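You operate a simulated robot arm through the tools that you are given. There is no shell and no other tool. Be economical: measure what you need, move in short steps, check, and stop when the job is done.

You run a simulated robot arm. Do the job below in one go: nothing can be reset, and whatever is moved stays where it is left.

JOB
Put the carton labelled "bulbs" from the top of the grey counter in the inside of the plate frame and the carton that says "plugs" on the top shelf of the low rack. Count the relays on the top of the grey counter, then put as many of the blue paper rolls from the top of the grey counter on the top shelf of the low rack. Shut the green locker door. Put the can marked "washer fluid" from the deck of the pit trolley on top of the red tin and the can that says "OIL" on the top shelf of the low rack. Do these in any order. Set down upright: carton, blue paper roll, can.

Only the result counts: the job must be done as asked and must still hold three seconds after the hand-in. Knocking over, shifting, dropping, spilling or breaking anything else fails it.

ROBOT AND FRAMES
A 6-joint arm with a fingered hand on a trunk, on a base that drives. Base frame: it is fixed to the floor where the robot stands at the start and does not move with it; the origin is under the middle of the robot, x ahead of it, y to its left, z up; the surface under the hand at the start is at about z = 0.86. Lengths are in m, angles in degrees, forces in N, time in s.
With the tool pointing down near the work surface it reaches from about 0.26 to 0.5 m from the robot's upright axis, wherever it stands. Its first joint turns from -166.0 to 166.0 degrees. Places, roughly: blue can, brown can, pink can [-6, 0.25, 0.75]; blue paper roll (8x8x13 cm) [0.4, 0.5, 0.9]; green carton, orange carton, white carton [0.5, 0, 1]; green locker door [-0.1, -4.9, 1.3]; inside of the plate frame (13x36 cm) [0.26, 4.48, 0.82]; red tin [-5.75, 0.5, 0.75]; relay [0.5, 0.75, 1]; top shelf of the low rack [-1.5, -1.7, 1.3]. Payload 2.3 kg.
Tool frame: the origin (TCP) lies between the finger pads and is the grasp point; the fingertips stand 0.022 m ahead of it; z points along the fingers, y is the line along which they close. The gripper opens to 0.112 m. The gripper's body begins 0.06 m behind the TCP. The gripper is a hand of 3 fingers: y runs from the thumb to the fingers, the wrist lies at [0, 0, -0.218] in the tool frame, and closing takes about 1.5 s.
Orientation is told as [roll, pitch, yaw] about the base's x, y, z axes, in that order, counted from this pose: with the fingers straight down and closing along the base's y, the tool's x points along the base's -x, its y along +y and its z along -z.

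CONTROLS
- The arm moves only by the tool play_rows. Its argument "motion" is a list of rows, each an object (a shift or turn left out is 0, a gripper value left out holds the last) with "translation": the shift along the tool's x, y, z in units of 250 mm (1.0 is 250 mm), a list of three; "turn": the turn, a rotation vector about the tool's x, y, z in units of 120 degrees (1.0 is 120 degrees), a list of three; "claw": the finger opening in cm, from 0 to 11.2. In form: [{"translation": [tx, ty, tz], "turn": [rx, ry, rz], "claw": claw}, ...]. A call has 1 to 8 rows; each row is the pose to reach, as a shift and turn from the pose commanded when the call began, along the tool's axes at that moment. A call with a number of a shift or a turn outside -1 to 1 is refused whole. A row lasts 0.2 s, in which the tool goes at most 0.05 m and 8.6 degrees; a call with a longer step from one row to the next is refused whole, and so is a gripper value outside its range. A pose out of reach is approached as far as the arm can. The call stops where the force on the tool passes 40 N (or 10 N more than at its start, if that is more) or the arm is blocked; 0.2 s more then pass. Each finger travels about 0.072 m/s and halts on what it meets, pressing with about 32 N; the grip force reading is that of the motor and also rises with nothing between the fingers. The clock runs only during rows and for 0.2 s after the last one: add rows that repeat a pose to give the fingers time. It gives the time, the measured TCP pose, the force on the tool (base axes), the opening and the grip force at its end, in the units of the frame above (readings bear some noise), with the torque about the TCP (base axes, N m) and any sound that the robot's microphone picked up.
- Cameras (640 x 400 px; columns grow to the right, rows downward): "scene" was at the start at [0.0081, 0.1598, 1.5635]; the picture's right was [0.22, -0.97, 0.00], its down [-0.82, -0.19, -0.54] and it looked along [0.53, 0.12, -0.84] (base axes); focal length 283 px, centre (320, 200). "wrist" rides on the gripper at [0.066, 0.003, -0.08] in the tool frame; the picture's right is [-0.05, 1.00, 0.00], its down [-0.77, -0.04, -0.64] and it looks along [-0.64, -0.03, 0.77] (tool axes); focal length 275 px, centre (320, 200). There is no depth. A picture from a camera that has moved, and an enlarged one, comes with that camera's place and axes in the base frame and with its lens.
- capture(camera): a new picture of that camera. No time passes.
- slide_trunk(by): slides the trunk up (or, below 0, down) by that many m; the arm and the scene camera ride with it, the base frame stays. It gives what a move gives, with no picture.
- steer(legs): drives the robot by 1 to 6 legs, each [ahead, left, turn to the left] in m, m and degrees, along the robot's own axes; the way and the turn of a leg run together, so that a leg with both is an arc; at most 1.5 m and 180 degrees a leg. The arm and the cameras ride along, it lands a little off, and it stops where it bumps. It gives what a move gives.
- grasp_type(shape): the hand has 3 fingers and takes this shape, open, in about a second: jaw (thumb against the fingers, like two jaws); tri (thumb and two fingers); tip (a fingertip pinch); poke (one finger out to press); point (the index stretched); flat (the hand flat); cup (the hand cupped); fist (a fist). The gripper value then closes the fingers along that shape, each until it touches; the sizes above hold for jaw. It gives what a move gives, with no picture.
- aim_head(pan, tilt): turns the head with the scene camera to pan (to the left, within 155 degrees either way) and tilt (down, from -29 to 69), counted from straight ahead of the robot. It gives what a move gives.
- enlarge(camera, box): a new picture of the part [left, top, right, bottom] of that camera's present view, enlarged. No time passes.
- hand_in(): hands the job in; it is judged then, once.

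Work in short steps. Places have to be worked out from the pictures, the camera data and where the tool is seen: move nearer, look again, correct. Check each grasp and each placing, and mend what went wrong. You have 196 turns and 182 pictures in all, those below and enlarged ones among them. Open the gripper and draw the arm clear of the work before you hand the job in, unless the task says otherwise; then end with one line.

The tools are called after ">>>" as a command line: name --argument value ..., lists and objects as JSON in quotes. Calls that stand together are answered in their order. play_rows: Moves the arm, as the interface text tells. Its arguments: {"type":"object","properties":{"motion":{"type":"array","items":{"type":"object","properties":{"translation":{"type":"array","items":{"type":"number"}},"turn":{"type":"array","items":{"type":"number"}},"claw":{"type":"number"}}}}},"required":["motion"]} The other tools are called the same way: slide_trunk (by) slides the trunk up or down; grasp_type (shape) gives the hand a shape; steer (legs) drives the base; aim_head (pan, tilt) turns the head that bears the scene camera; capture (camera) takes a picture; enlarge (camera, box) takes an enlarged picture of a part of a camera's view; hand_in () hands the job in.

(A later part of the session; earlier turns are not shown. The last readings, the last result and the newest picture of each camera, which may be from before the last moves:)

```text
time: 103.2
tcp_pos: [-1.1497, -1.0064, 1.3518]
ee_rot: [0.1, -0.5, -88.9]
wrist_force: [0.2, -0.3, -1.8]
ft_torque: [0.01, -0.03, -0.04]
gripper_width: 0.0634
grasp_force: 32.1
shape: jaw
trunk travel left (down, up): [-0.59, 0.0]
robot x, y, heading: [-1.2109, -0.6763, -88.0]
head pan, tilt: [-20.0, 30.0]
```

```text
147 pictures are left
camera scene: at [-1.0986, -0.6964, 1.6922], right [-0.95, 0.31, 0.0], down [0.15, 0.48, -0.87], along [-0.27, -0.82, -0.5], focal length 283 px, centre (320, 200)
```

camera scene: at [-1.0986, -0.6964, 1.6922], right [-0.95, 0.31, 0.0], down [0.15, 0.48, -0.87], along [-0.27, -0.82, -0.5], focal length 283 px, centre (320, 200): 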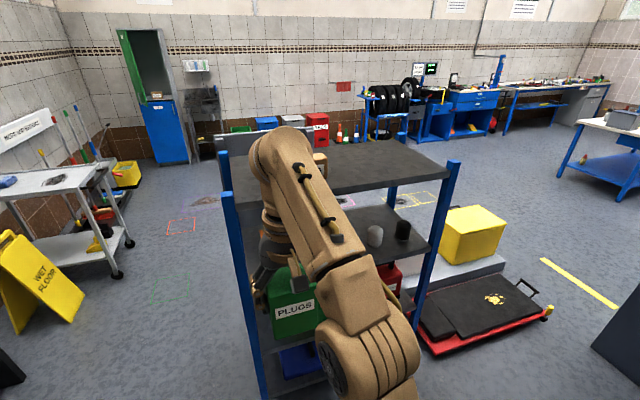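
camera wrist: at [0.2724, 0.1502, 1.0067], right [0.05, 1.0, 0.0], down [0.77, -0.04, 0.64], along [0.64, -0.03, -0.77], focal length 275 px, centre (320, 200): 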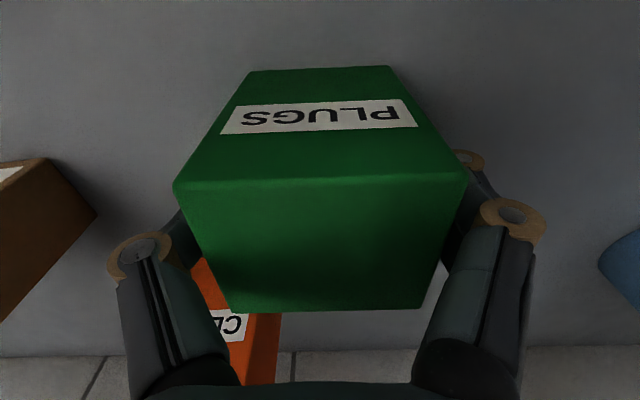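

Shelf top ≈1.235, x -1.87…-1.07, front edge y≈-1.48. The carton bottom (1.286) clears it; I drive ahead to robot y≈-1.19.

>>> steer --legs '[[0, -0.12, -2], [0.5, 0, 0]]'

>>> capture --camera "scene"

>>> capture --camera "wrist"

```text
time: 107.0
tcp_pos: [-1.2775, -1.5024, 1.3519]
ee_rot: [0.0, -0.6, -90.5]
wrist_force: [0.4, -0.3, -1.4]
ft_torque: [0.03, 0.0, -0.01]
gripper_width: 0.0632
grasp_force: 32.0
shape: jaw
trunk travel left (down, up): [-0.59, 0.0]
robot x, y, heading: [-1.3245, -1.173, -89.5]
head pan, tilt: [-20.0, 30.0]
```

```text
146 pictures are left
camera scene: at [-1.2163, -1.1947, 1.6922], right [-0.94, 0.34, 0.0], down [0.17, 0.47, -0.87], along [-0.29, -0.82, -0.5], focal length 283 px, centre (320, 200)
```

scene: 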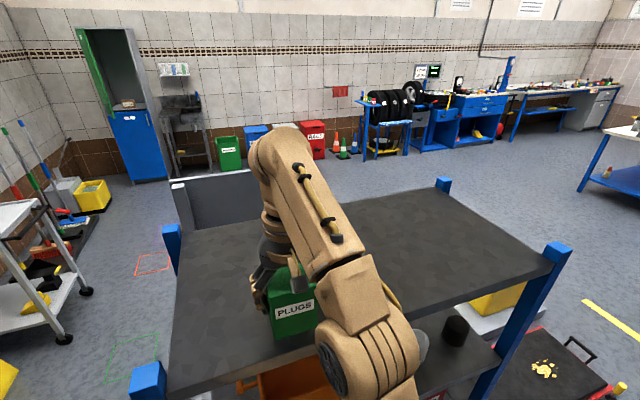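

```text
145 pictures are left
camera wrist: at [-1.2731, -1.4357, 1.4331], right [1.0, -0.05, 0.0], down [-0.04, -0.77, 0.64], along [-0.03, -0.64, -0.77], focal length 275 px, centre (320, 200)
```

wrist: 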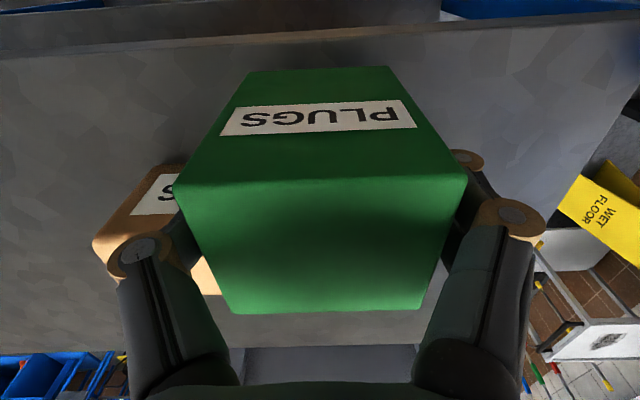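

Carton is over the shelf. I extend 5 cm forward while lowering to about 1.31.

>>> play_rows --motion '[{"translation": [-0.05, 0, 0.06]}, {"translation": [-0.14, 0, 0.12]}, {"translation": [-0.2, 0, 0.17]}, {"translation": [-0.2, 0, 0.17]}]'

>>> play_rows --motion '[{"translation": [0, 0, 0.015]}, {"translation": [0, 0, 0.03]}, {"translation": [0, 0, 0.045]}, {"translation": [0, 0, 0.06]}, {"translation": [0, 0, 0.075]}, {"translation": [0, 0, 0.09]}, {"translation": [0, 0, 0.105]}]'

```text
time: 107.7
tcp_pos: [-1.2761, -1.5388, 1.3239]
ee_rot: [0.3, -1.1, -90.6]
wrist_force: [0.3, 6.5, 24.7]
ft_torque: [0.07, -0.04, 0.01]
gripper_width: 0.062
grasp_force: 31.8
shape: jaw
trunk travel left (down, up): [-0.59, 0.0]
robot x, y, heading: [-1.3304, -1.1678, -89.4]
head pan, tilt: [-20.0, 30.0]
stopped in row 3: the force on the tool passed its limit at 42 N (the readings are from after the stop); the commanded pose is now the measured one
```

```text
time: 108.0
tcp_pos: [-1.2772, -1.5378, 1.3222]
ee_rot: [0.3, -1.5, -90.5]
wrist_force: [0.9, 2.4, 33.1]
ft_torque: [-0.01, -0.06, -0.01]
gripper_width: 0.0618
grasp_force: 31.8
shape: jaw
trunk travel left (down, up): [-0.59, 0.0]
robot x, y, heading: [-1.3215, -1.174, -89.3]
head pan, tilt: [-20.0, 30.0]
stopped in row 1: the force on the tool passed its limit at 45 N (the readings are from after the stop); the commanded pose is now the measured one
```

Contact at TCP 1.322, so the shelf is at ≈1.256. I ease up, open fully, then pull straight back along +y with the fingers straddling.

>>> play_rows --motion '[{"translation": [0, 0, -0.012]}, {"translation": [0, 0, -0.012], "claw": 11.2}, {"translation": [0, 0, -0.012], "claw": 11.2}, {"translation": [0, 0, -0.012], "claw": 11.2}, {"translation": [0, 0, -0.012], "claw": 11.2}, {"translation": [0, 0, -0.024], "claw": 11.2}]'

>>> capture --camera "wrist"

```text
time: 109.4
tcp_pos: [-1.2757, -1.5443, 1.3243]
ee_rot: [0.1, -1.1, -90.4]
wrist_force: [-0.1, -0.4, -0.2]
ft_torque: [-0.01, 0.03, 0.01]
gripper_width: 0.1121
grasp_force: 0.0
shape: jaw
trunk travel left (down, up): [-0.59, 0.0]
robot x, y, heading: [-1.3268, -1.1731, -89.7]
head pan, tilt: [-20.0, 30.0]
```

```text
144 pictures are left
camera wrist: at [-1.2734, -1.4756, 1.4048], right [1.0, -0.06, 0.01], down [-0.05, -0.76, 0.65], along [-0.03, -0.65, -0.76], focal length 275 px, centre (320, 200)
```

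wrist: 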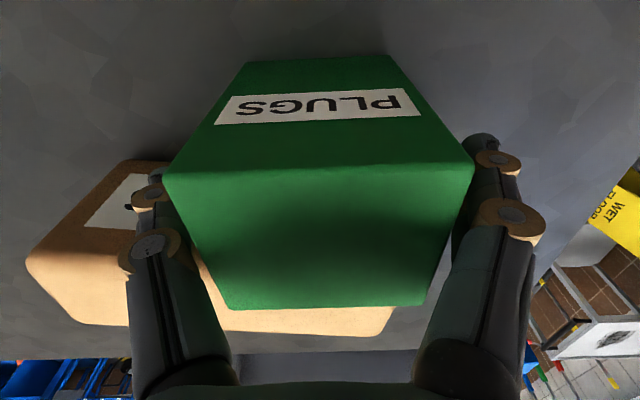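

Released without force. I pull the arm back along +y.

>>> play_rows --motion '[{"translation": [0.06, 0, -0.02]}, {"translation": [0.16, 0, -0.04]}, {"translation": [0.28, 0, -0.06]}, {"translation": [0.4, 0, -0.08]}, {"translation": [0.4, 0, -0.08]}]'

>>> steer --legs '[[-0.35, 0, 0]]'

>>> capture --camera "scene"

```text
time: 110.6
tcp_pos: [-1.2743, -1.4421, 1.3423]
ee_rot: [0.2, -1.1, -90.5]
wrist_force: [-0.1, -0.3, -0.7]
ft_torque: [0.03, 0.03, -0.02]
gripper_width: 0.112
grasp_force: 0.0
shape: jaw
trunk travel left (down, up): [-0.59, 0.0]
robot x, y, heading: [-1.3258, -1.1721, -89.1]
head pan, tilt: [-20.0, 30.0]
```

```text
time: 112.9
tcp_pos: [-1.2772, -1.0922, 1.3439]
ee_rot: [0.2, -1.1, -90.3]
wrist_force: [0.2, -0.5, 0.5]
ft_torque: [0.01, 0.02, 0.02]
gripper_width: 0.1119
grasp_force: 0.0
shape: jaw
trunk travel left (down, up): [-0.59, 0.0]
robot x, y, heading: [-1.3304, -0.8212, -89.1]
head pan, tilt: [-20.0, 30.0]
```

```text
143 pictures are left
camera scene: at [-1.2194, -0.8431, 1.6922], right [-0.94, 0.33, 0.0], down [0.17, 0.47, -0.87], along [-0.29, -0.82, -0.5], focal length 283 px, centre (320, 200)
```

scene: 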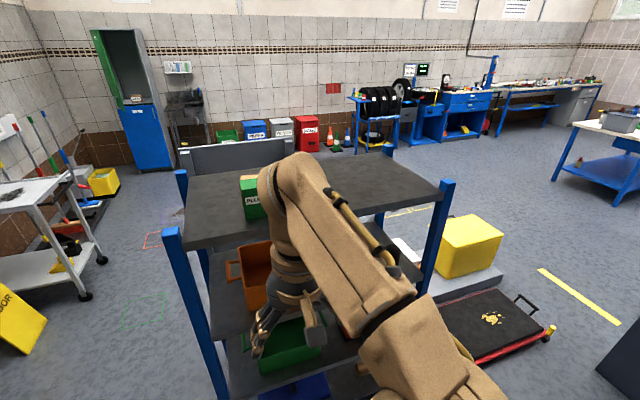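

PLUGS stands on the shelf. Two relays → two rolls. Now I drive back to the counter, in front of the rolls.

>>> steer --legs '[[0, 0.85, 0], [0, 0, 89], [0, 1.3, 0]]'

>>> aim_head --pan 10 --tilt 45

>>> capture --camera "scene"

```text
time: 127.3
tcp_pos: [-0.2743, 0.5559, 1.3428]
ee_rot: [0.2, -1.1, 1.3]
wrist_force: [-0.7, 0.1, -0.8]
ft_torque: [0.03, -0.01, -0.02]
gripper_width: 0.1116
grasp_force: 0.0
shape: jaw
trunk travel left (down, up): [-0.59, 0.0]
robot x, y, heading: [-0.5435, 0.4954, 2.3]
head pan, tilt: [-20.0, 30.0]
```

```text
time: 128.2
tcp_pos: [-0.2755, 0.5559, 1.3433]
ee_rot: [0.2, -1.2, 1.4]
wrist_force: [-0.6, -0.4, -0.4]
ft_torque: [-0.01, 0.01, -0.03]
gripper_width: 0.1118
grasp_force: 0.0
shape: jaw
trunk travel left (down, up): [-0.59, 0.0]
robot x, y, heading: [-0.5426, 0.498, 2.5]
head pan, tilt: [10.0, 45.0]
```

```text
142 pictures are left
camera scene: at [-0.5285, 0.6549, 1.6697], right [0.21, -0.98, 0.0], down [-0.69, -0.15, -0.71], along [0.69, 0.15, -0.71], focal length 283 px, centre (320, 200)
```

scene: 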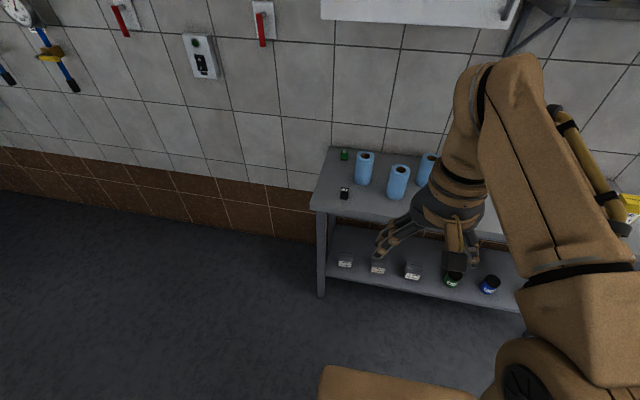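

I test the tilted-hand pose (about 65° forward) here in free air, before approaching the rolls.

>>> play_rows --motion '[{"translation": [-0.125, 0, 0.11], "turn": [0, -0.068, 0]}, {"translation": [-0.25, 0, 0.22], "turn": [0, -0.136, 0]}, {"translation": [-0.375, 0, 0.33], "turn": [0, -0.204, 0]}, {"translation": [-0.5, 0, 0.44], "turn": [0, -0.272, 0]}, {"translation": [-0.625, 0, 0.55], "turn": [0, -0.34, 0]}, {"translation": [-0.75, 0, 0.66], "turn": [0, -0.408, 0]}, {"translation": [-0.875, 0, 0.77], "turn": [0, -0.476, 0]}, {"translation": [-1.0, 0, 0.88], "turn": [0, -0.542, 0]}]'

>>> capture --camera "scene"

>>> capture --camera "wrist"

```text
time: 130.0
tcp_pos: [-0.0105, 0.5951, 1.1456]
ee_rot: [-0.3, -65.7, 0.9]
wrist_force: [0.4, -0.1, -0.7]
ft_torque: [-0.03, 0.03, 0.01]
gripper_width: 0.1119
grasp_force: 0.1
shape: jaw
out of reach, approached as far as the arm can: row 6, 8
trunk travel left (down, up): [-0.59, 0.0]
robot x, y, heading: [-0.5438, 0.4934, 2.3]
head pan, tilt: [10.0, 45.0]
```

```text
141 pictures are left
camera scene: at [-0.5273, 0.6573, 1.6694], right [0.21, -0.98, 0.0], down [-0.69, -0.15, -0.71], along [0.69, 0.15, -0.71], focal length 283 px, centre (320, 200)
```

scene: 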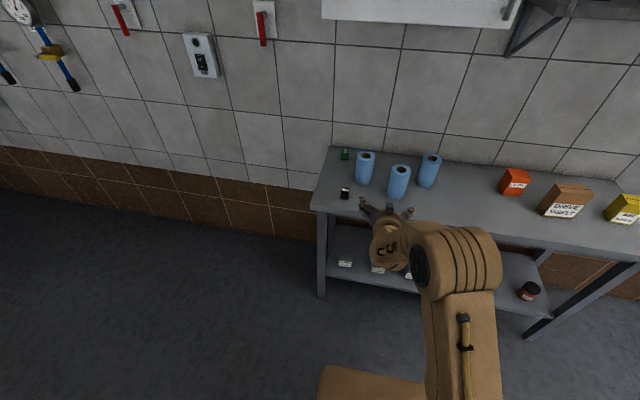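

```text
140 pictures are left
camera wrist: at [-0.1116, 0.5963, 1.1185], right [0.01, 1.0, 0.04], down [-0.26, -0.04, 0.96], along [0.97, -0.02, 0.26], focal length 275 px, centre (320, 200)
```

wrist: 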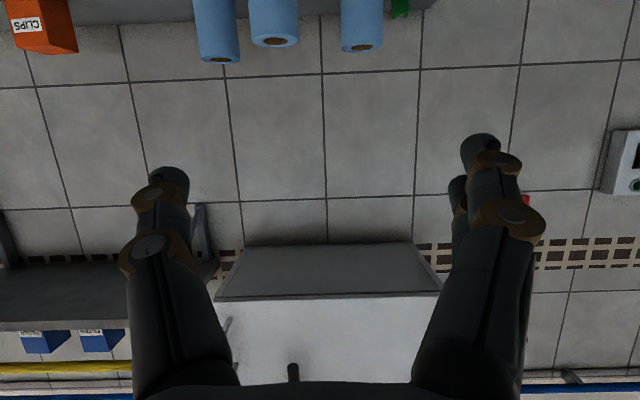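

The tilted pose works. Rolls: A (0.413,0.673), B (0.353,0.535), C (0.455,0.415). I drive nearer with B ahead, then lower the hand.

>>> steer --legs '[[0.2, -0.04, -2.3]]'

>>> play_rows --motion '[{"translation": [0.17, 0, 0.08]}, {"translation": [0.33, 0, 0.155]}, {"translation": [0.5, 0, 0.23]}, {"translation": [0.67, 0, 0.31]}, {"translation": [0.67, 0, 0.31]}]'

>>> capture --camera "wrist"

>>> capture --camera "scene"

```text
time: 131.6
tcp_pos: [0.1908, 0.5389, 1.1461]
ee_rot: [-0.3, -65.8, -1.3]
wrist_force: [0.2, 0.0, -0.2]
ft_torque: [0.01, -0.01, 0.01]
gripper_width: 0.112
grasp_force: 0.0
shape: jaw
trunk travel left (down, up): [-0.59, 0.0]
robot x, y, heading: [-0.345, 0.4624, 0.2]
head pan, tilt: [10.0, 45.0]
```

```text
time: 132.8
tcp_pos: [0.2153, 0.5842, 0.9643]
ee_rot: [-0.8, -65.6, -1.3]
wrist_force: [0.2, -0.6, -0.2]
ft_torque: [-0.01, 0.01, -0.02]
gripper_width: 0.112
grasp_force: 0.1
shape: jaw
out of reach, approached as far as the arm can: row 1, 2, 3, 4, 5
trunk travel left (down, up): [-0.59, 0.0]
robot x, y, heading: [-0.3404, 0.4576, -0.1]
head pan, tilt: [10.0, 45.0]
```

```text
139 pictures are left
camera wrist: at [0.1139, 0.59, 0.9377], right [0.05, 1.0, 0.04], down [-0.26, -0.02, 0.97], along [0.96, -0.06, 0.26], focal length 275 px, centre (320, 200)
```

wrist: 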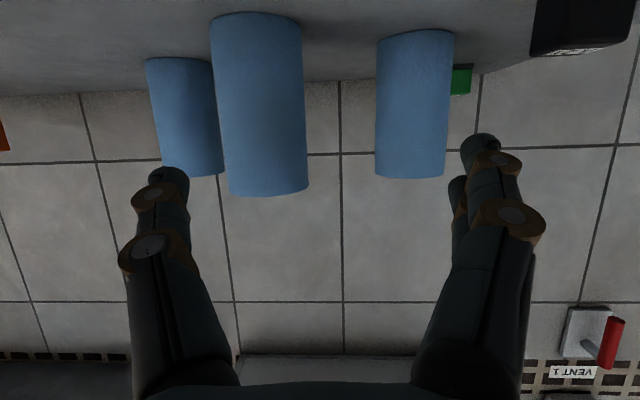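

```text
138 pictures are left
camera scene: at [-0.3243, 0.6195, 1.6696], right [0.18, -0.98, 0.0], down [-0.7, -0.12, -0.71], along [0.7, 0.12, -0.71], focal length 283 px, centre (320, 200)
```

scene: 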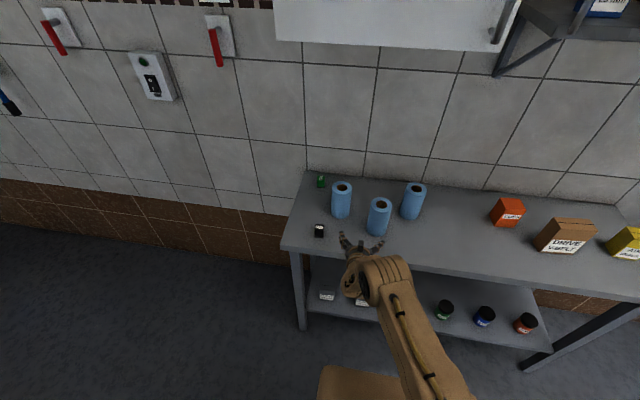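

The bent-in wrist limits the pose; the arm should be more extended. I raise, extend forward over roll B (robot stays), and check.

>>> play_rows --motion '[{"translation": [-0.16, 0, -0.07]}, {"translation": [-0.32, 0, -0.14]}, {"translation": [-0.42, -0.04, -0.15]}, {"translation": [-0.48, -0.08, -0.01]}, {"translation": [-0.54, -0.12, 0.12]}, {"translation": [-0.6, -0.16, 0.25]}, {"translation": [-0.628, -0.19, 0.322]}, {"translation": [-0.628, -0.19, 0.322]}]'

>>> capture --camera "wrist"

>>> capture --camera "scene"

```text
time: 134.6
tcp_pos: [0.3461, 0.5341, 1.0751]
ee_rot: [-0.2, -65.7, -1.3]
wrist_force: [-0.9, -0.7, 0.0]
ft_torque: [0.01, 0.0, 0.0]
gripper_width: 0.112
grasp_force: 0.0
shape: jaw
out of reach, approached as far as the arm can: row 7, 8
trunk travel left (down, up): [-0.59, 0.0]
robot x, y, heading: [-0.3444, 0.4612, 0.1]
head pan, tilt: [10.0, 45.0]
```

```text
137 pictures are left
camera wrist: at [0.2447, 0.5387, 1.049], right [0.05, 1.0, 0.04], down [-0.26, -0.03, 0.96], along [0.96, -0.05, 0.26], focal length 275 px, centre (320, 200)
```

wrist: 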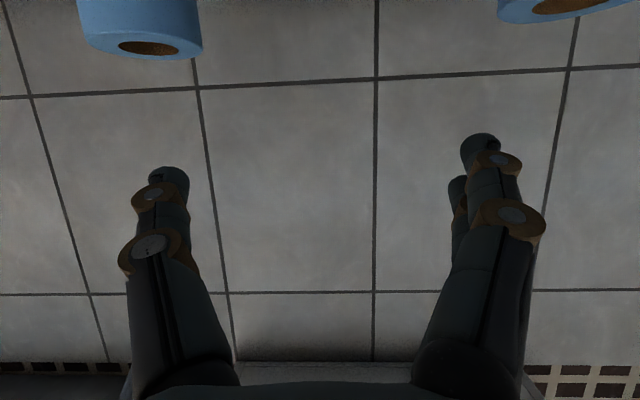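

```text
136 pictures are left
camera scene: at [-0.3235, 0.6194, 1.6696], right [0.18, -0.98, 0.0], down [-0.7, -0.12, -0.71], along [0.7, 0.12, -0.71], focal length 283 px, centre (320, 200)
```

scene: 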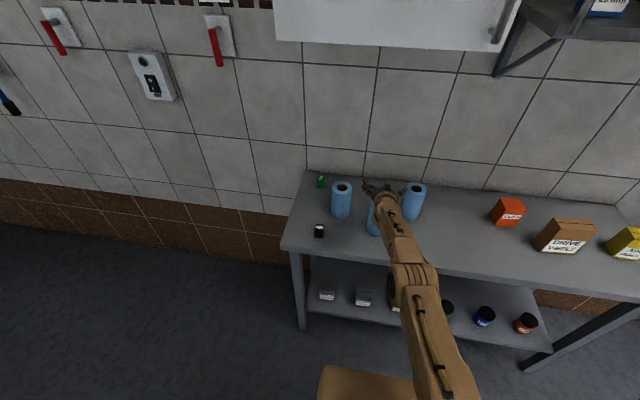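

TCP is over roll B (≈(0.355,0.537)). I lower straight down to z≈0.955 with the fingers straddling the roll.

>>> play_rows --motion '[{"translation": [0.1, 0.01, 0.08]}, {"translation": [0.21, 0.01, 0.13]}, {"translation": [0.32, 0.01, 0.18]}, {"translation": [0.424, 0.01, 0.227]}, {"translation": [0.424, 0.01, 0.227]}]'

>>> capture --camera "wrist"

>>> enlarge --camera "scene" --box '[280, 160, 480, 285]'

```text
time: 135.8
tcp_pos: [0.3102, 0.5398, 0.96]
ee_rot: [-0.7, -65.6, -1.2]
wrist_force: [0.5, 0.5, 0.1]
ft_torque: [-0.01, -0.01, -0.01]
gripper_width: 0.1121
grasp_force: 0.0
shape: jaw
out of reach, approached as far as the arm can: row 1, 2, 3, 4, 5
trunk travel left (down, up): [-0.59, 0.0]
robot x, y, heading: [-0.3413, 0.4607, 0.1]
head pan, tilt: [10.0, 45.0]
```

```text
135 pictures are left
camera wrist: at [0.2091, 0.5443, 0.934], right [0.05, 1.0, 0.04], down [-0.26, -0.02, 0.96], along [0.96, -0.06, 0.26], focal length 275 px, centre (320, 200)
```

wrist: 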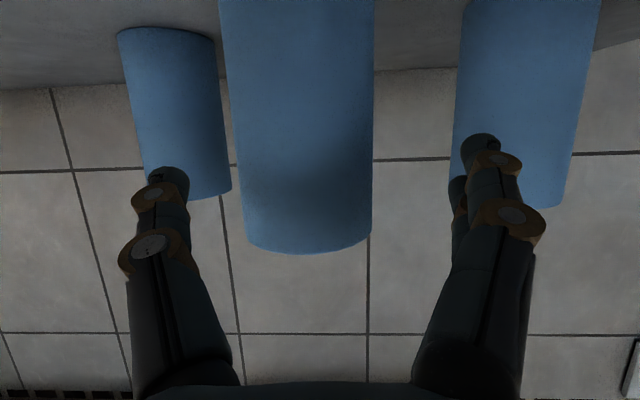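

```text
3.20 times, centred on (380, 222) of scene
camera zoom: at [-0.3236, 0.6196, 1.6696], right [0.18, -0.98, 0.0], down [-0.7, -0.12, -0.71], along [0.7, 0.12, -0.71], focal length 906 px, centre (128, 128)
```

zoom: 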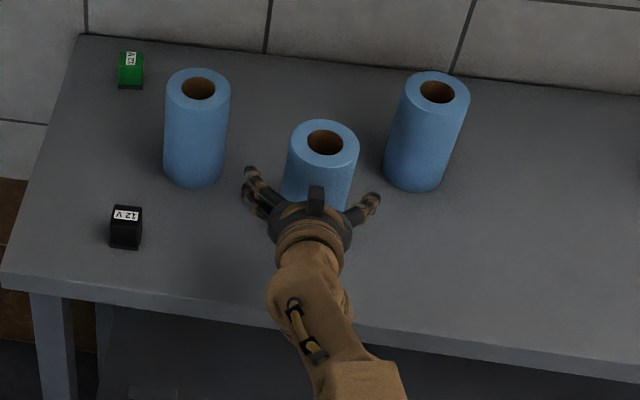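

Hand is straddling height, roll B about 5 cm ahead (≈(0.36,0.527)). I nudge the base ahead 4.5 cm and 1.2 cm right.

>>> steer --legs '[[0.045, -0.012, 0]]'

>>> capture --camera "wrist"

>>> enlarge --camera "scene" --box '[280, 160, 480, 285]'

```text
time: 136.7
tcp_pos: [0.3541, 0.5261, 0.9603]
ee_rot: [-0.5, -65.6, -1.2]
wrist_force: [0.6, 0.6, 0.6]
ft_torque: [-0.01, 0.01, -0.03]
gripper_width: 0.112
grasp_force: 0.0
shape: jaw
trunk travel left (down, up): [-0.59, 0.0]
robot x, y, heading: [-0.297, 0.45, -0.0]
head pan, tilt: [10.0, 45.0]
```

```text
133 pictures are left
camera wrist: at [0.2535, 0.5322, 0.9337], right [0.05, 1.0, 0.04], down [-0.26, -0.02, 0.96], along [0.96, -0.06, 0.26], focal length 275 px, centre (320, 200)
```

wrist: 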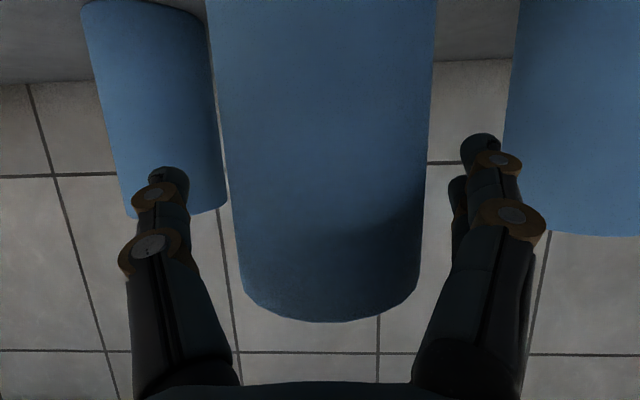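

```text
3.20 times, centred on (380, 222) of scene
camera zoom: at [-0.2786, 0.6073, 1.6696], right [0.18, -0.98, 0.0], down [-0.7, -0.12, -0.71], along [0.7, 0.12, -0.71], focal length 906 px, centre (128, 128)
```

zoom: 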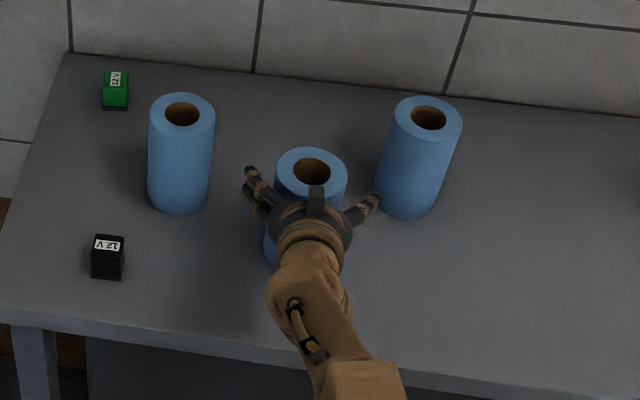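

Roll centre ≈(0.357–0.365,0.528), TCP at (0.354,0.526). I close.

>>> play_rows --motion '[{"claw": 5}, {"claw": 5}, {"claw": 5}, {"claw": 5}, {"claw": 5}, {"claw": 5}]'

>>> capture --camera "wrist"

```text
time: 138.1
tcp_pos: [0.3542, 0.5272, 0.9605]
ee_rot: [-0.5, -65.6, -1.3]
wrist_force: [1.1, -0.6, 1.5]
ft_torque: [-0.04, 0.01, 0.04]
gripper_width: 0.0627
grasp_force: 31.8
shape: jaw
trunk travel left (down, up): [-0.59, 0.0]
robot x, y, heading: [-0.2996, 0.448, 0.2]
head pan, tilt: [10.0, 45.0]
```

```text
131 pictures are left
camera wrist: at [0.2527, 0.5322, 0.9344], right [0.05, 1.0, 0.04], down [-0.26, -0.02, 0.96], along [0.96, -0.06, 0.26], focal length 275 px, centre (320, 200)
```

wrist: 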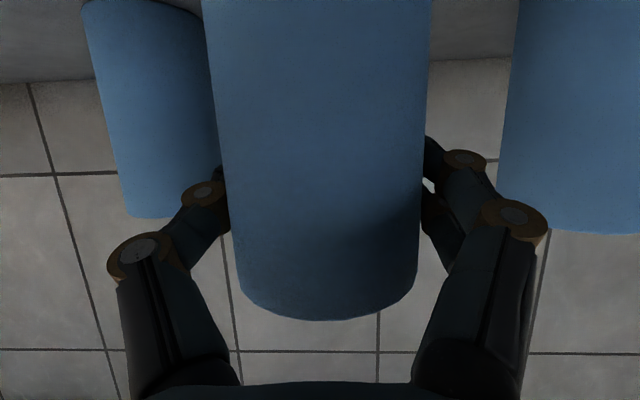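

Gripped. I lift straight up, then back off from the counter.

>>> play_rows --motion '[{"translation": [-0.1, 0, -0.045]}, {"translation": [-0.25, 0, -0.115]}, {"translation": [-0.4, 0, -0.18]}, {"translation": [-0.55, 0, -0.25]}, {"translation": [-0.7, 0, -0.318]}, {"translation": [-0.7, 0, -0.318]}]'

>>> steer --legs '[[-0.4, 0, 0]]'

>>> play_rows --motion '[{"translation": [-0.18, 0, -0.08]}, {"translation": [-0.35, 0, -0.16]}, {"translation": [-0.53, 0, -0.24]}, {"translation": [-0.7, 0, -0.318]}, {"translation": [-0.88, 0, -0.4]}, {"translation": [-0.88, 0, -0.4]}]'

>>> capture --camera "scene"

```text
time: 139.5
tcp_pos: [0.3518, 0.5253, 1.1498]
ee_rot: [-0.5, -65.6, -1.1]
wrist_force: [0.2, 0.3, -2.8]
ft_torque: [-0.02, 0.01, 0.0]
gripper_width: 0.0622
grasp_force: 32.2
shape: jaw
trunk travel left (down, up): [-0.59, 0.0]
robot x, y, heading: [-0.2976, 0.4531, 0.1]
head pan, tilt: [10.0, 45.0]
```

```text
time: 142.0
tcp_pos: [-0.0518, 0.5256, 1.1494]
ee_rot: [-0.6, -65.7, -1.0]
wrist_force: [-0.4, 0.1, -1.8]
ft_torque: [0.01, 0.01, -0.01]
gripper_width: 0.0623
grasp_force: 31.7
shape: jaw
trunk travel left (down, up): [-0.59, 0.0]
robot x, y, heading: [-0.7041, 0.445, 0.6]
head pan, tilt: [10.0, 45.0]
```

```text
time: 143.4
tcp_pos: [-0.0756, 0.5234, 1.3782]
ee_rot: [-0.5, -65.5, -0.9]
wrist_force: [-0.5, 0.5, -3.2]
ft_torque: [-0.01, 0.06, -0.01]
gripper_width: 0.0615
grasp_force: 32.2
shape: jaw
out of reach, approached as far as the arm can: row 4, 5, 6
trunk travel left (down, up): [-0.59, 0.0]
robot x, y, heading: [-0.7045, 0.4478, 0.5]
head pan, tilt: [10.0, 45.0]
```

```text
130 pictures are left
camera scene: at [-0.684, 0.6063, 1.6696], right [0.18, -0.98, 0.0], down [-0.7, -0.13, -0.71], along [0.69, 0.13, -0.71], focal length 283 px, centre (320, 200)
```

scene: 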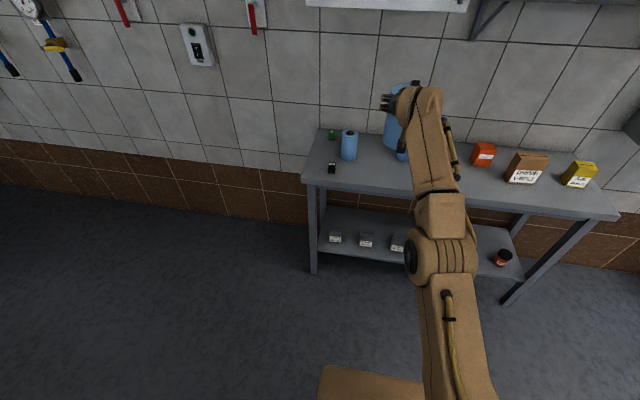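

Height 1.378 at r≈0.63. I retract a little and raise more to get margin.

>>> play_rows --motion '[{"translation": [0, 0, -0.13]}, {"translation": [-0.03, 0, -0.27]}, {"translation": [-0.06, 0, -0.34]}, {"translation": [-0.06, 0, -0.34]}]'

>>> steer --legs '[[0, -1.25, 0], [0, 0, -90], [0, -0.75, 0]]'

>>> aim_head --pan -15 --tilt 35

>>> capture --camera "scene"

```text
time: 144.4
tcp_pos: [-0.1302, 0.5298, 1.4412]
ee_rot: [-0.6, -65.5, -0.9]
wrist_force: [0.1, 0.0, -2.5]
ft_torque: [0.01, 0.01, -0.01]
gripper_width: 0.0614
grasp_force: 32.0
shape: jaw
out of reach, approached as far as the arm can: row 1, 2, 3, 4
trunk travel left (down, up): [-0.59, 0.0]
robot x, y, heading: [-0.7055, 0.4492, 0.4]
head pan, tilt: [10.0, 45.0]
```

```text
time: 158.2
tcp_pos: [-1.3622, -1.3767, 1.4418]
ee_rot: [-0.6, -65.5, -91.0]
wrist_force: [-0.4, -0.2, -1.8]
ft_torque: [-0.01, -0.02, 0.02]
gripper_width: 0.061
grasp_force: 32.2
shape: jaw
trunk travel left (down, up): [-0.59, 0.0]
robot x, y, heading: [-1.4417, -0.8043, -89.8]
head pan, tilt: [10.0, 45.0]
```

```text
time: 159.1
tcp_pos: [-1.3623, -1.3773, 1.4404]
ee_rot: [-0.6, -65.5, -91.0]
wrist_force: [-0.4, -0.3, -2.3]
ft_torque: [0.03, -0.01, 0.01]
gripper_width: 0.0609
grasp_force: 32.3
shape: jaw
trunk travel left (down, up): [-0.59, 0.0]
robot x, y, heading: [-1.4458, -0.8027, -89.5]
head pan, tilt: [-15.0, 35.0]
```

```text
129 pictures are left
camera scene: at [-1.3252, -0.8242, 1.6844], right [-0.97, 0.25, 0.0], down [0.14, 0.56, -0.82], along [-0.21, -0.79, -0.57], focal length 283 px, centre (320, 200)
```

scene: 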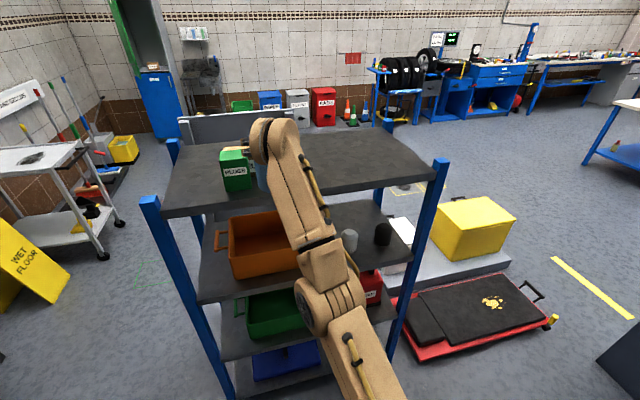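

Height is now ample (1.44). I enlarge the view of the shelf to locate the carton and the box there.

>>> enlarge --camera "scene" --box '[140, 110, 460, 230]'

>>> capture --camera "wrist"

```text
2.00 times, centred on (300, 170) of scene
camera zoom: at [-1.3252, -0.8242, 1.6844], right [-0.97, 0.25, 0.0], down [0.14, 0.56, -0.82], along [-0.21, -0.79, -0.57], focal length 566 px, centre (360, 260)
```

zoom: 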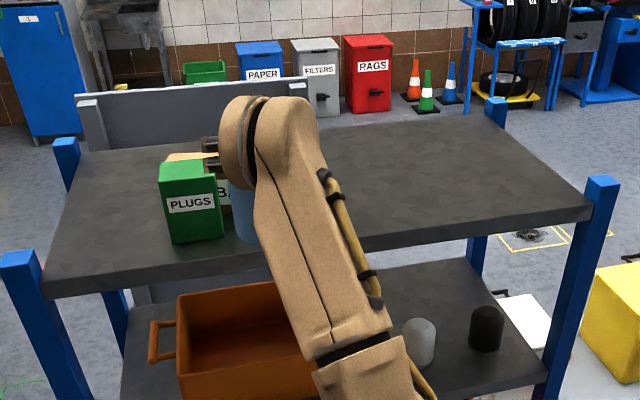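

```text
127 pictures are left
camera wrist: at [-1.3572, -1.2767, 1.4149], right [1.0, -0.05, 0.04], down [-0.03, 0.26, 0.97], along [-0.05, -0.96, 0.26], focal length 275 px, centre (320, 200)
```

wrist: 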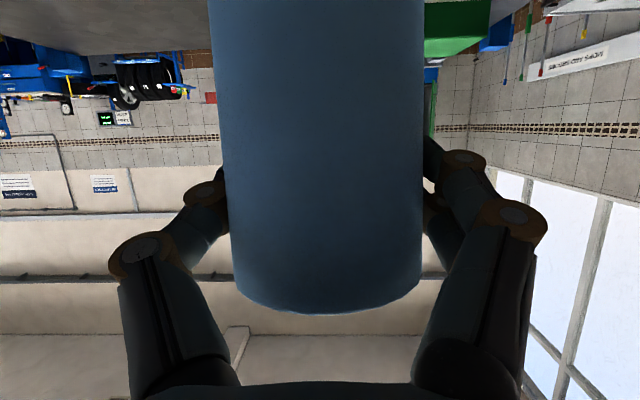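

The right part of the shelf is free. I move the roll above x≈-1.70, y≈-1.60 by base moves.

>>> steer --legs '[[0, -0.34, 0], [0.22, 0, 0]]'

>>> capture --camera "scene"

```text
time: 162.6
tcp_pos: [-1.7027, -1.6013, 1.4404]
ee_rot: [-0.6, -65.6, -91.4]
wrist_force: [-0.5, -0.2, -2.5]
ft_torque: [0.03, -0.01, 0.0]
gripper_width: 0.0609
grasp_force: 32.0
shape: jaw
trunk travel left (down, up): [-0.59, 0.0]
robot x, y, heading: [-1.7838, -1.0228, -89.9]
head pan, tilt: [-15.0, 35.0]
```

```text
126 pictures are left
camera scene: at [-1.6627, -1.0488, 1.6844], right [-0.97, 0.26, 0.0], down [0.15, 0.55, -0.82], along [-0.21, -0.79, -0.57], focal length 283 px, centre (320, 200)
```

scene: 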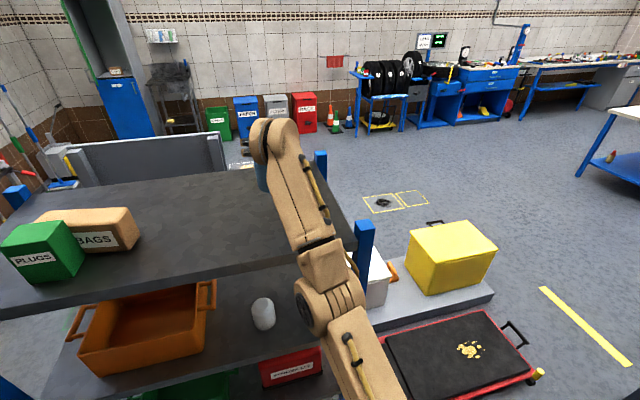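

Position good. I lower by the trunk 7 cm (roll bottom ≈1.27), then by small arm steps.

>>> slide_trunk --by -0.07

>>> play_rows --motion '[{"translation": [0.018, 0, 0.008]}, {"translation": [0.036, 0, 0.016]}, {"translation": [0.048, 0, 0.022]}, {"translation": [0.06, 0, 0.027]}, {"translation": [0.072, 0, 0.033]}, {"translation": [0.084, 0, 0.038]}]'

>>> capture --camera "wrist"

```text
time: 163.7
tcp_pos: [-1.703, -1.6001, 1.371]
ee_rot: [-0.7, -65.5, -91.3]
wrist_force: [0.1, -0.2, -1.7]
ft_torque: [0.02, 0.02, -0.01]
gripper_width: 0.0609
grasp_force: 31.9
shape: jaw
trunk travel left (down, up): [-0.52, 0.07]
robot x, y, heading: [-1.7819, -1.0248, -89.7]
head pan, tilt: [-15.0, 35.0]
```

```text
time: 165.1
tcp_pos: [-1.7044, -1.6012, 1.3625]
ee_rot: [-1.1, -67.4, -90.8]
wrist_force: [-0.3, -4.2, 15.6]
ft_torque: [-0.14, -0.01, 0.01]
gripper_width: 0.0609
grasp_force: 32.4
shape: jaw
out of reach, approached as far as the arm can: row 2, 3, 4, 5
trunk travel left (down, up): [-0.52, 0.07]
robot x, y, heading: [-1.776, -1.0284, -90.2]
head pan, tilt: [-15.0, 35.0]
stopped in row 6: the force on the tool passed its limit at 42 N (the readings are from after the stop); the commanded pose is now the measured one
```

```text
125 pictures are left
camera wrist: at [-1.699, -1.5025, 1.3348], right [1.0, -0.05, 0.04], down [-0.02, 0.29, 0.96], along [-0.06, -0.96, 0.29], focal length 275 px, centre (320, 200)
```

wrist: 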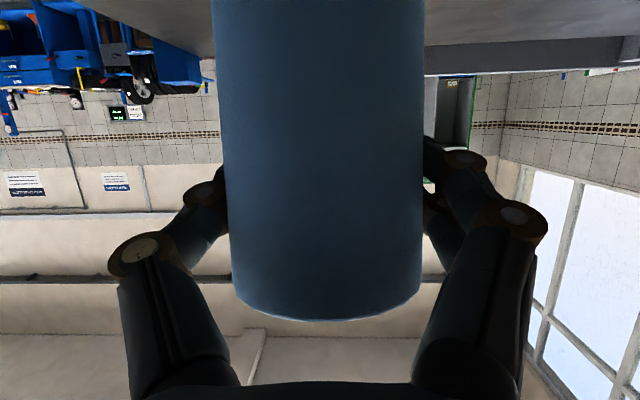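

Contact. I restore the 2° pitch, ease up 2 mm, and open.

>>> play_rows --motion '[{"translation": [-0.008, 0, -0.004], "turn": [0, 0.015, 0]}, {"translation": [-0.008, 0, -0.004], "turn": [0, 0.015, 0]}, {"translation": [-0.008, 0, -0.004], "turn": [0, 0.015, 0], "claw": 11.2}, {"translation": [-0.008, 0, -0.004], "turn": [0, 0.015, 0], "claw": 11.2}, {"translation": [-0.008, 0, -0.004], "turn": [0, 0.015, 0], "claw": 11.2}, {"translation": [-0.008, 0, -0.004], "turn": [0, 0.015, 0], "claw": 11.2}, {"translation": [-0.008, 0, -0.004], "turn": [0, 0.015, 0], "claw": 11.2}]'

>>> capture --camera "wrist"

```text
time: 166.7
tcp_pos: [-1.7041, -1.6025, 1.3623]
ee_rot: [-0.8, -65.0, -91.1]
wrist_force: [-0.9, -0.2, 0.3]
ft_torque: [0.02, -0.01, -0.02]
gripper_width: 0.1119
grasp_force: 0.1
shape: jaw
trunk travel left (down, up): [-0.52, 0.07]
robot x, y, heading: [-1.7796, -1.0265, -90.1]
head pan, tilt: [-15.0, 35.0]
```

```text
124 pictures are left
camera wrist: at [-1.6986, -1.502, 1.3377], right [1.0, -0.05, 0.04], down [-0.02, 0.25, 0.97], along [-0.06, -0.97, 0.25], focal length 275 px, centre (320, 200)
```

wrist: 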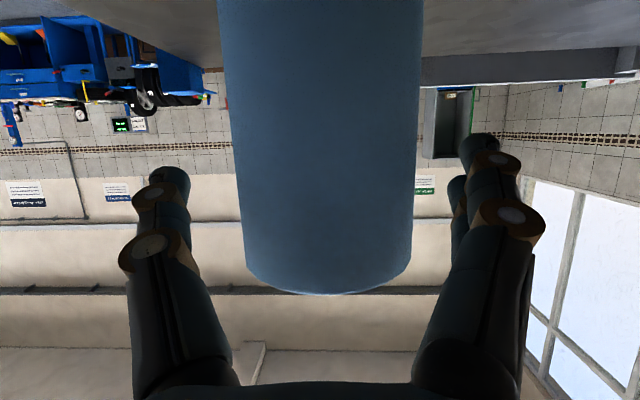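

Released. I drive straight back so the fingers slip off, then look.

>>> steer --legs '[[-0.3, 0, 0]]'

>>> capture --camera "scene"

>>> capture --camera "wrist"

```text
time: 168.7
tcp_pos: [-1.7051, -1.3013, 1.3635]
ee_rot: [-1.0, -65.1, -91.2]
wrist_force: [0.0, 0.1, 0.2]
ft_torque: [0.0, 0.03, 0.01]
gripper_width: 0.1118
grasp_force: 0.2
shape: jaw
trunk travel left (down, up): [-0.52, 0.07]
robot x, y, heading: [-1.7796, -0.7267, -89.9]
head pan, tilt: [-15.0, 35.0]
```

```text
123 pictures are left
camera scene: at [-1.6626, -0.7469, 1.6145], right [-0.97, 0.26, 0.0], down [0.15, 0.55, -0.82], along [-0.21, -0.79, -0.57], focal length 283 px, centre (320, 200)
```

scene: 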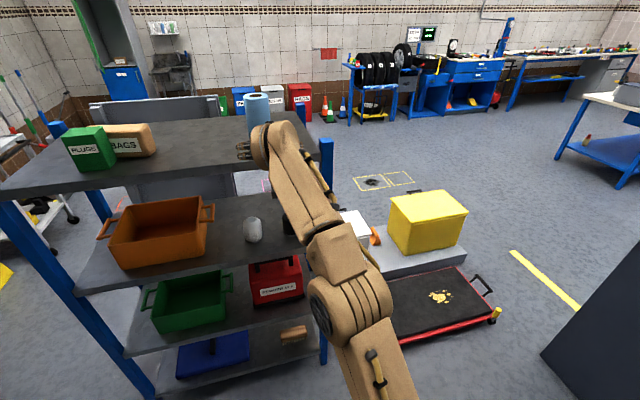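

```text
122 pictures are left
camera wrist: at [-1.699, -1.2009, 1.338], right [1.0, -0.05, 0.04], down [-0.02, 0.25, 0.97], along [-0.06, -0.97, 0.25], focal length 275 px, centre (320, 200)
```

wrist: 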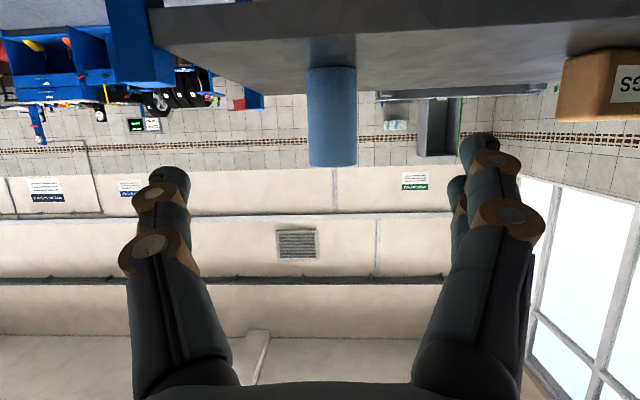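

Roll 1 stands upright. I drive back to the counter for roll C.

>>> steer --legs '[[0, 1.2, 0], [0, 0, 90], [0, 1.07, 0]]'

>>> slide_trunk --by 0.07

>>> aim_head --pan 10 --tilt 45

>>> capture --camera "scene"

```text
time: 183.9
tcp_pos: [-0.0007, 0.4281, 1.3628]
ee_rot: [-0.9, -65.0, -0.5]
wrist_force: [-0.2, 0.8, -0.2]
ft_torque: [-0.02, 0.0, -0.01]
gripper_width: 0.1121
grasp_force: 0.1
shape: jaw
trunk travel left (down, up): [-0.52, 0.07]
robot x, y, heading: [-0.5792, 0.3469, 0.6]
head pan, tilt: [-15.0, 35.0]
```

```text
time: 185.0
tcp_pos: [-0.0008, 0.429, 1.4327]
ee_rot: [-0.9, -64.9, -0.5]
wrist_force: [-0.4, 1.6, -0.6]
ft_torque: [-0.04, 0.01, -0.01]
gripper_width: 0.112
grasp_force: 0.1
shape: jaw
trunk travel left (down, up): [-0.59, 0.0]
robot x, y, heading: [-0.5775, 0.348, 0.1]
head pan, tilt: [-15.0, 35.0]
```

```text
time: 185.9
tcp_pos: [-0.0018, 0.4281, 1.4327]
ee_rot: [-0.9, -64.9, -0.5]
wrist_force: [0.0, -0.5, 0.0]
ft_torque: [0.0, 0.02, 0.01]
gripper_width: 0.1118
grasp_force: 0.0
shape: jaw
trunk travel left (down, up): [-0.59, 0.0]
robot x, y, heading: [-0.5777, 0.3479, 0.7]
head pan, tilt: [10.0, 45.0]
```

```text
121 pictures are left
camera scene: at [-0.5578, 0.5052, 1.6697], right [0.18, -0.98, 0.0], down [-0.7, -0.13, -0.71], along [0.7, 0.13, -0.71], focal length 283 px, centre (320, 200)
```

scene: 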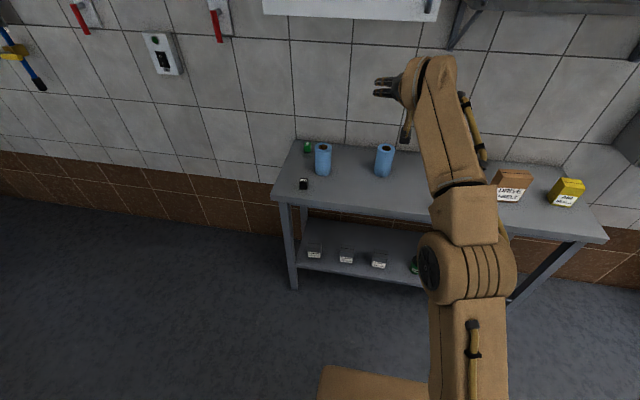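

I keep this arm pose and lower the trunk by 0.472 so the hand comes to z≈0.96, still before the counter edge.

>>> slide_trunk --by -0.472

>>> capture --camera "wrist"

>>> capture --camera "scene"

```text
refused: -0.472 is not a number from -0.4 to 0.4
```

```text
120 pictures are left
camera wrist: at [-0.1027, 0.4332, 1.4077], right [0.04, 1.0, 0.04], down [-0.25, -0.02, 0.97], along [0.97, -0.05, 0.25], focal length 275 px, centre (320, 200)
```

wrist: 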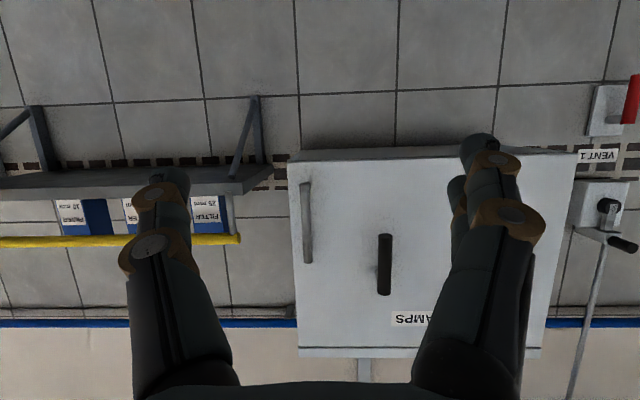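

```text
119 pictures are left
camera scene: at [-0.5578, 0.5052, 1.6697], right [0.18, -0.98, 0.0], down [-0.7, -0.13, -0.71], along [0.7, 0.13, -0.71], focal length 283 px, centre (320, 200)
```

scene: 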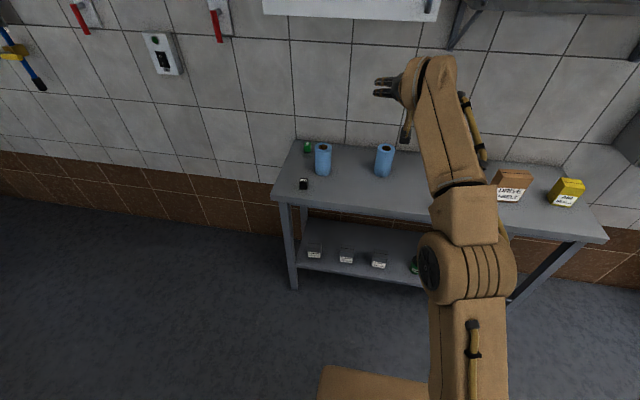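

Slides are limited to 0.4 per call; I do it in two.

>>> slide_trunk --by -0.3

>>> slide_trunk --by -0.172

>>> capture --camera "wrist"

>>> capture --camera "scene"

```text
time: 188.9
tcp_pos: [-0.0004, 0.4279, 1.1326]
ee_rot: [-0.9, -65.0, -0.5]
wrist_force: [-0.1, -0.3, -0.4]
ft_torque: [-0.01, -0.02, -0.01]
gripper_width: 0.1118
grasp_force: 0.0
shape: jaw
trunk travel left (down, up): [-0.29, 0.3]
robot x, y, heading: [-0.5771, 0.347, 0.5]
head pan, tilt: [10.0, 45.0]
```

```text
time: 190.8
tcp_pos: [-0.001, 0.4281, 0.9613]
ee_rot: [-0.8, -65.0, -0.5]
wrist_force: [-0.1, 0.6, 0.3]
ft_torque: [-0.02, 0.01, -0.03]
gripper_width: 0.1121
grasp_force: 0.0
shape: jaw
trunk travel left (down, up): [-0.118, 0.472]
robot x, y, heading: [-0.5785, 0.3474, 0.6]
head pan, tilt: [10.0, 45.0]
```

```text
118 pictures are left
camera wrist: at [-0.1027, 0.4332, 0.9358], right [0.04, 1.0, 0.04], down [-0.25, -0.02, 0.97], along [0.97, -0.05, 0.25], focal length 275 px, centre (320, 200)
```

wrist: 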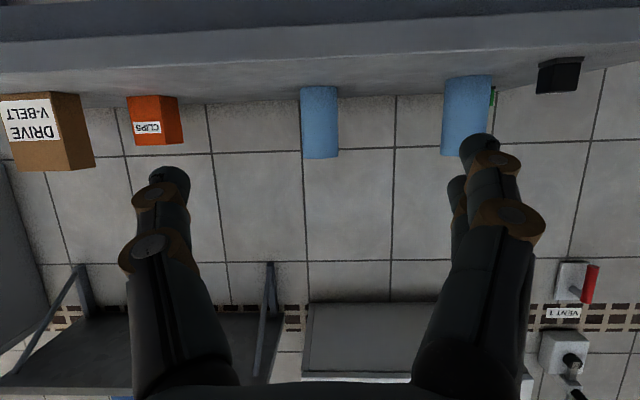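

```text
117 pictures are left
camera scene: at [-0.5579, 0.5053, 1.1977], right [0.18, -0.98, 0.0], down [-0.7, -0.13, -0.71], along [0.7, 0.13, -0.71], focal length 283 px, centre (320, 200)
```

scene: 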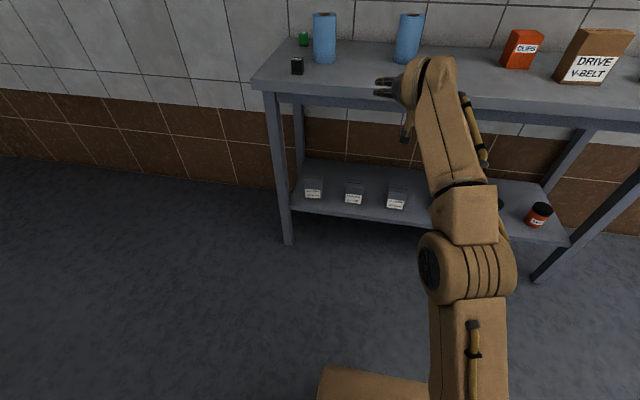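

Roll C bearing gives ≈(0.445,0.409). I drive ahead 0.36 and 1.8 cm right, then re-measure.

>>> steer --legs '[[0.36, -0.02, 0]]'

>>> capture --camera "wrist"

>>> capture --camera "scene"

```text
time: 193.1
tcp_pos: [0.3551, 0.4086, 0.9604]
ee_rot: [-0.9, -65.1, -0.8]
wrist_force: [0.0, 1.0, 0.6]
ft_torque: [-0.01, -0.01, 0.0]
gripper_width: 0.1121
grasp_force: 0.1
shape: jaw
trunk travel left (down, up): [-0.118, 0.472]
robot x, y, heading: [-0.2193, 0.3284, 0.2]
head pan, tilt: [10.0, 45.0]
```

```text
116 pictures are left
camera wrist: at [0.2533, 0.4127, 0.9357], right [0.05, 1.0, 0.04], down [-0.25, -0.02, 0.97], along [0.97, -0.06, 0.25], focal length 275 px, centre (320, 200)
```

wrist: 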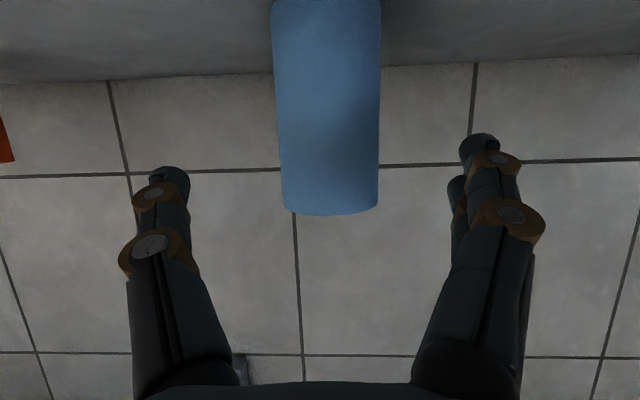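

```text
115 pictures are left
camera scene: at [-0.2014, 0.4872, 1.1976], right [0.18, -0.98, 0.0], down [-0.7, -0.13, -0.71], along [0.7, 0.13, -0.71], focal length 283 px, centre (320, 200)
```

scene: 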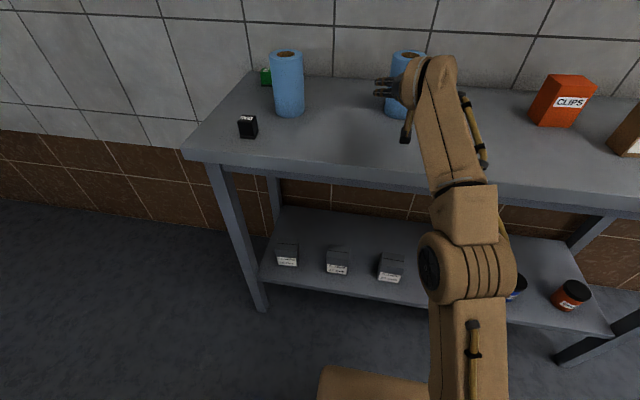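

Roll C at (0.455,0.407); I advance 9.7 cm.

>>> steer --legs '[[0.097, 0, 0]]'

>>> capture --camera "wrist"

```text
time: 194.2
tcp_pos: [0.4503, 0.4052, 0.9606]
ee_rot: [-0.8, -65.1, -0.9]
wrist_force: [0.0, -0.8, 1.4]
ft_torque: [0.02, 0.01, 0.0]
gripper_width: 0.1118
grasp_force: 0.1
shape: jaw
trunk travel left (down, up): [-0.118, 0.472]
robot x, y, heading: [-0.1248, 0.3271, -0.1]
head pan, tilt: [10.0, 45.0]
```

```text
114 pictures are left
camera wrist: at [0.3498, 0.412, 0.9357], right [0.05, 1.0, 0.04], down [-0.25, -0.02, 0.97], along [0.97, -0.06, 0.25], focal length 275 px, centre (320, 200)
```

wrist: 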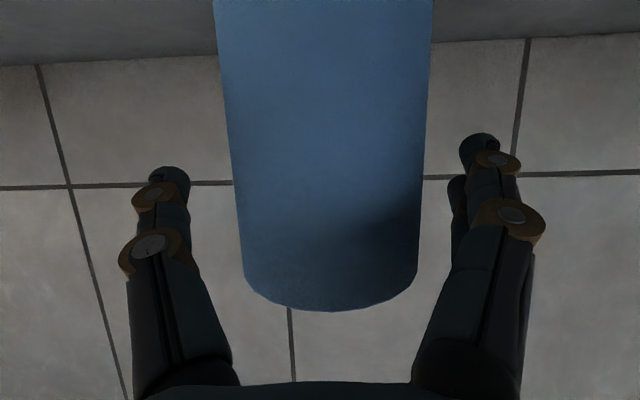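

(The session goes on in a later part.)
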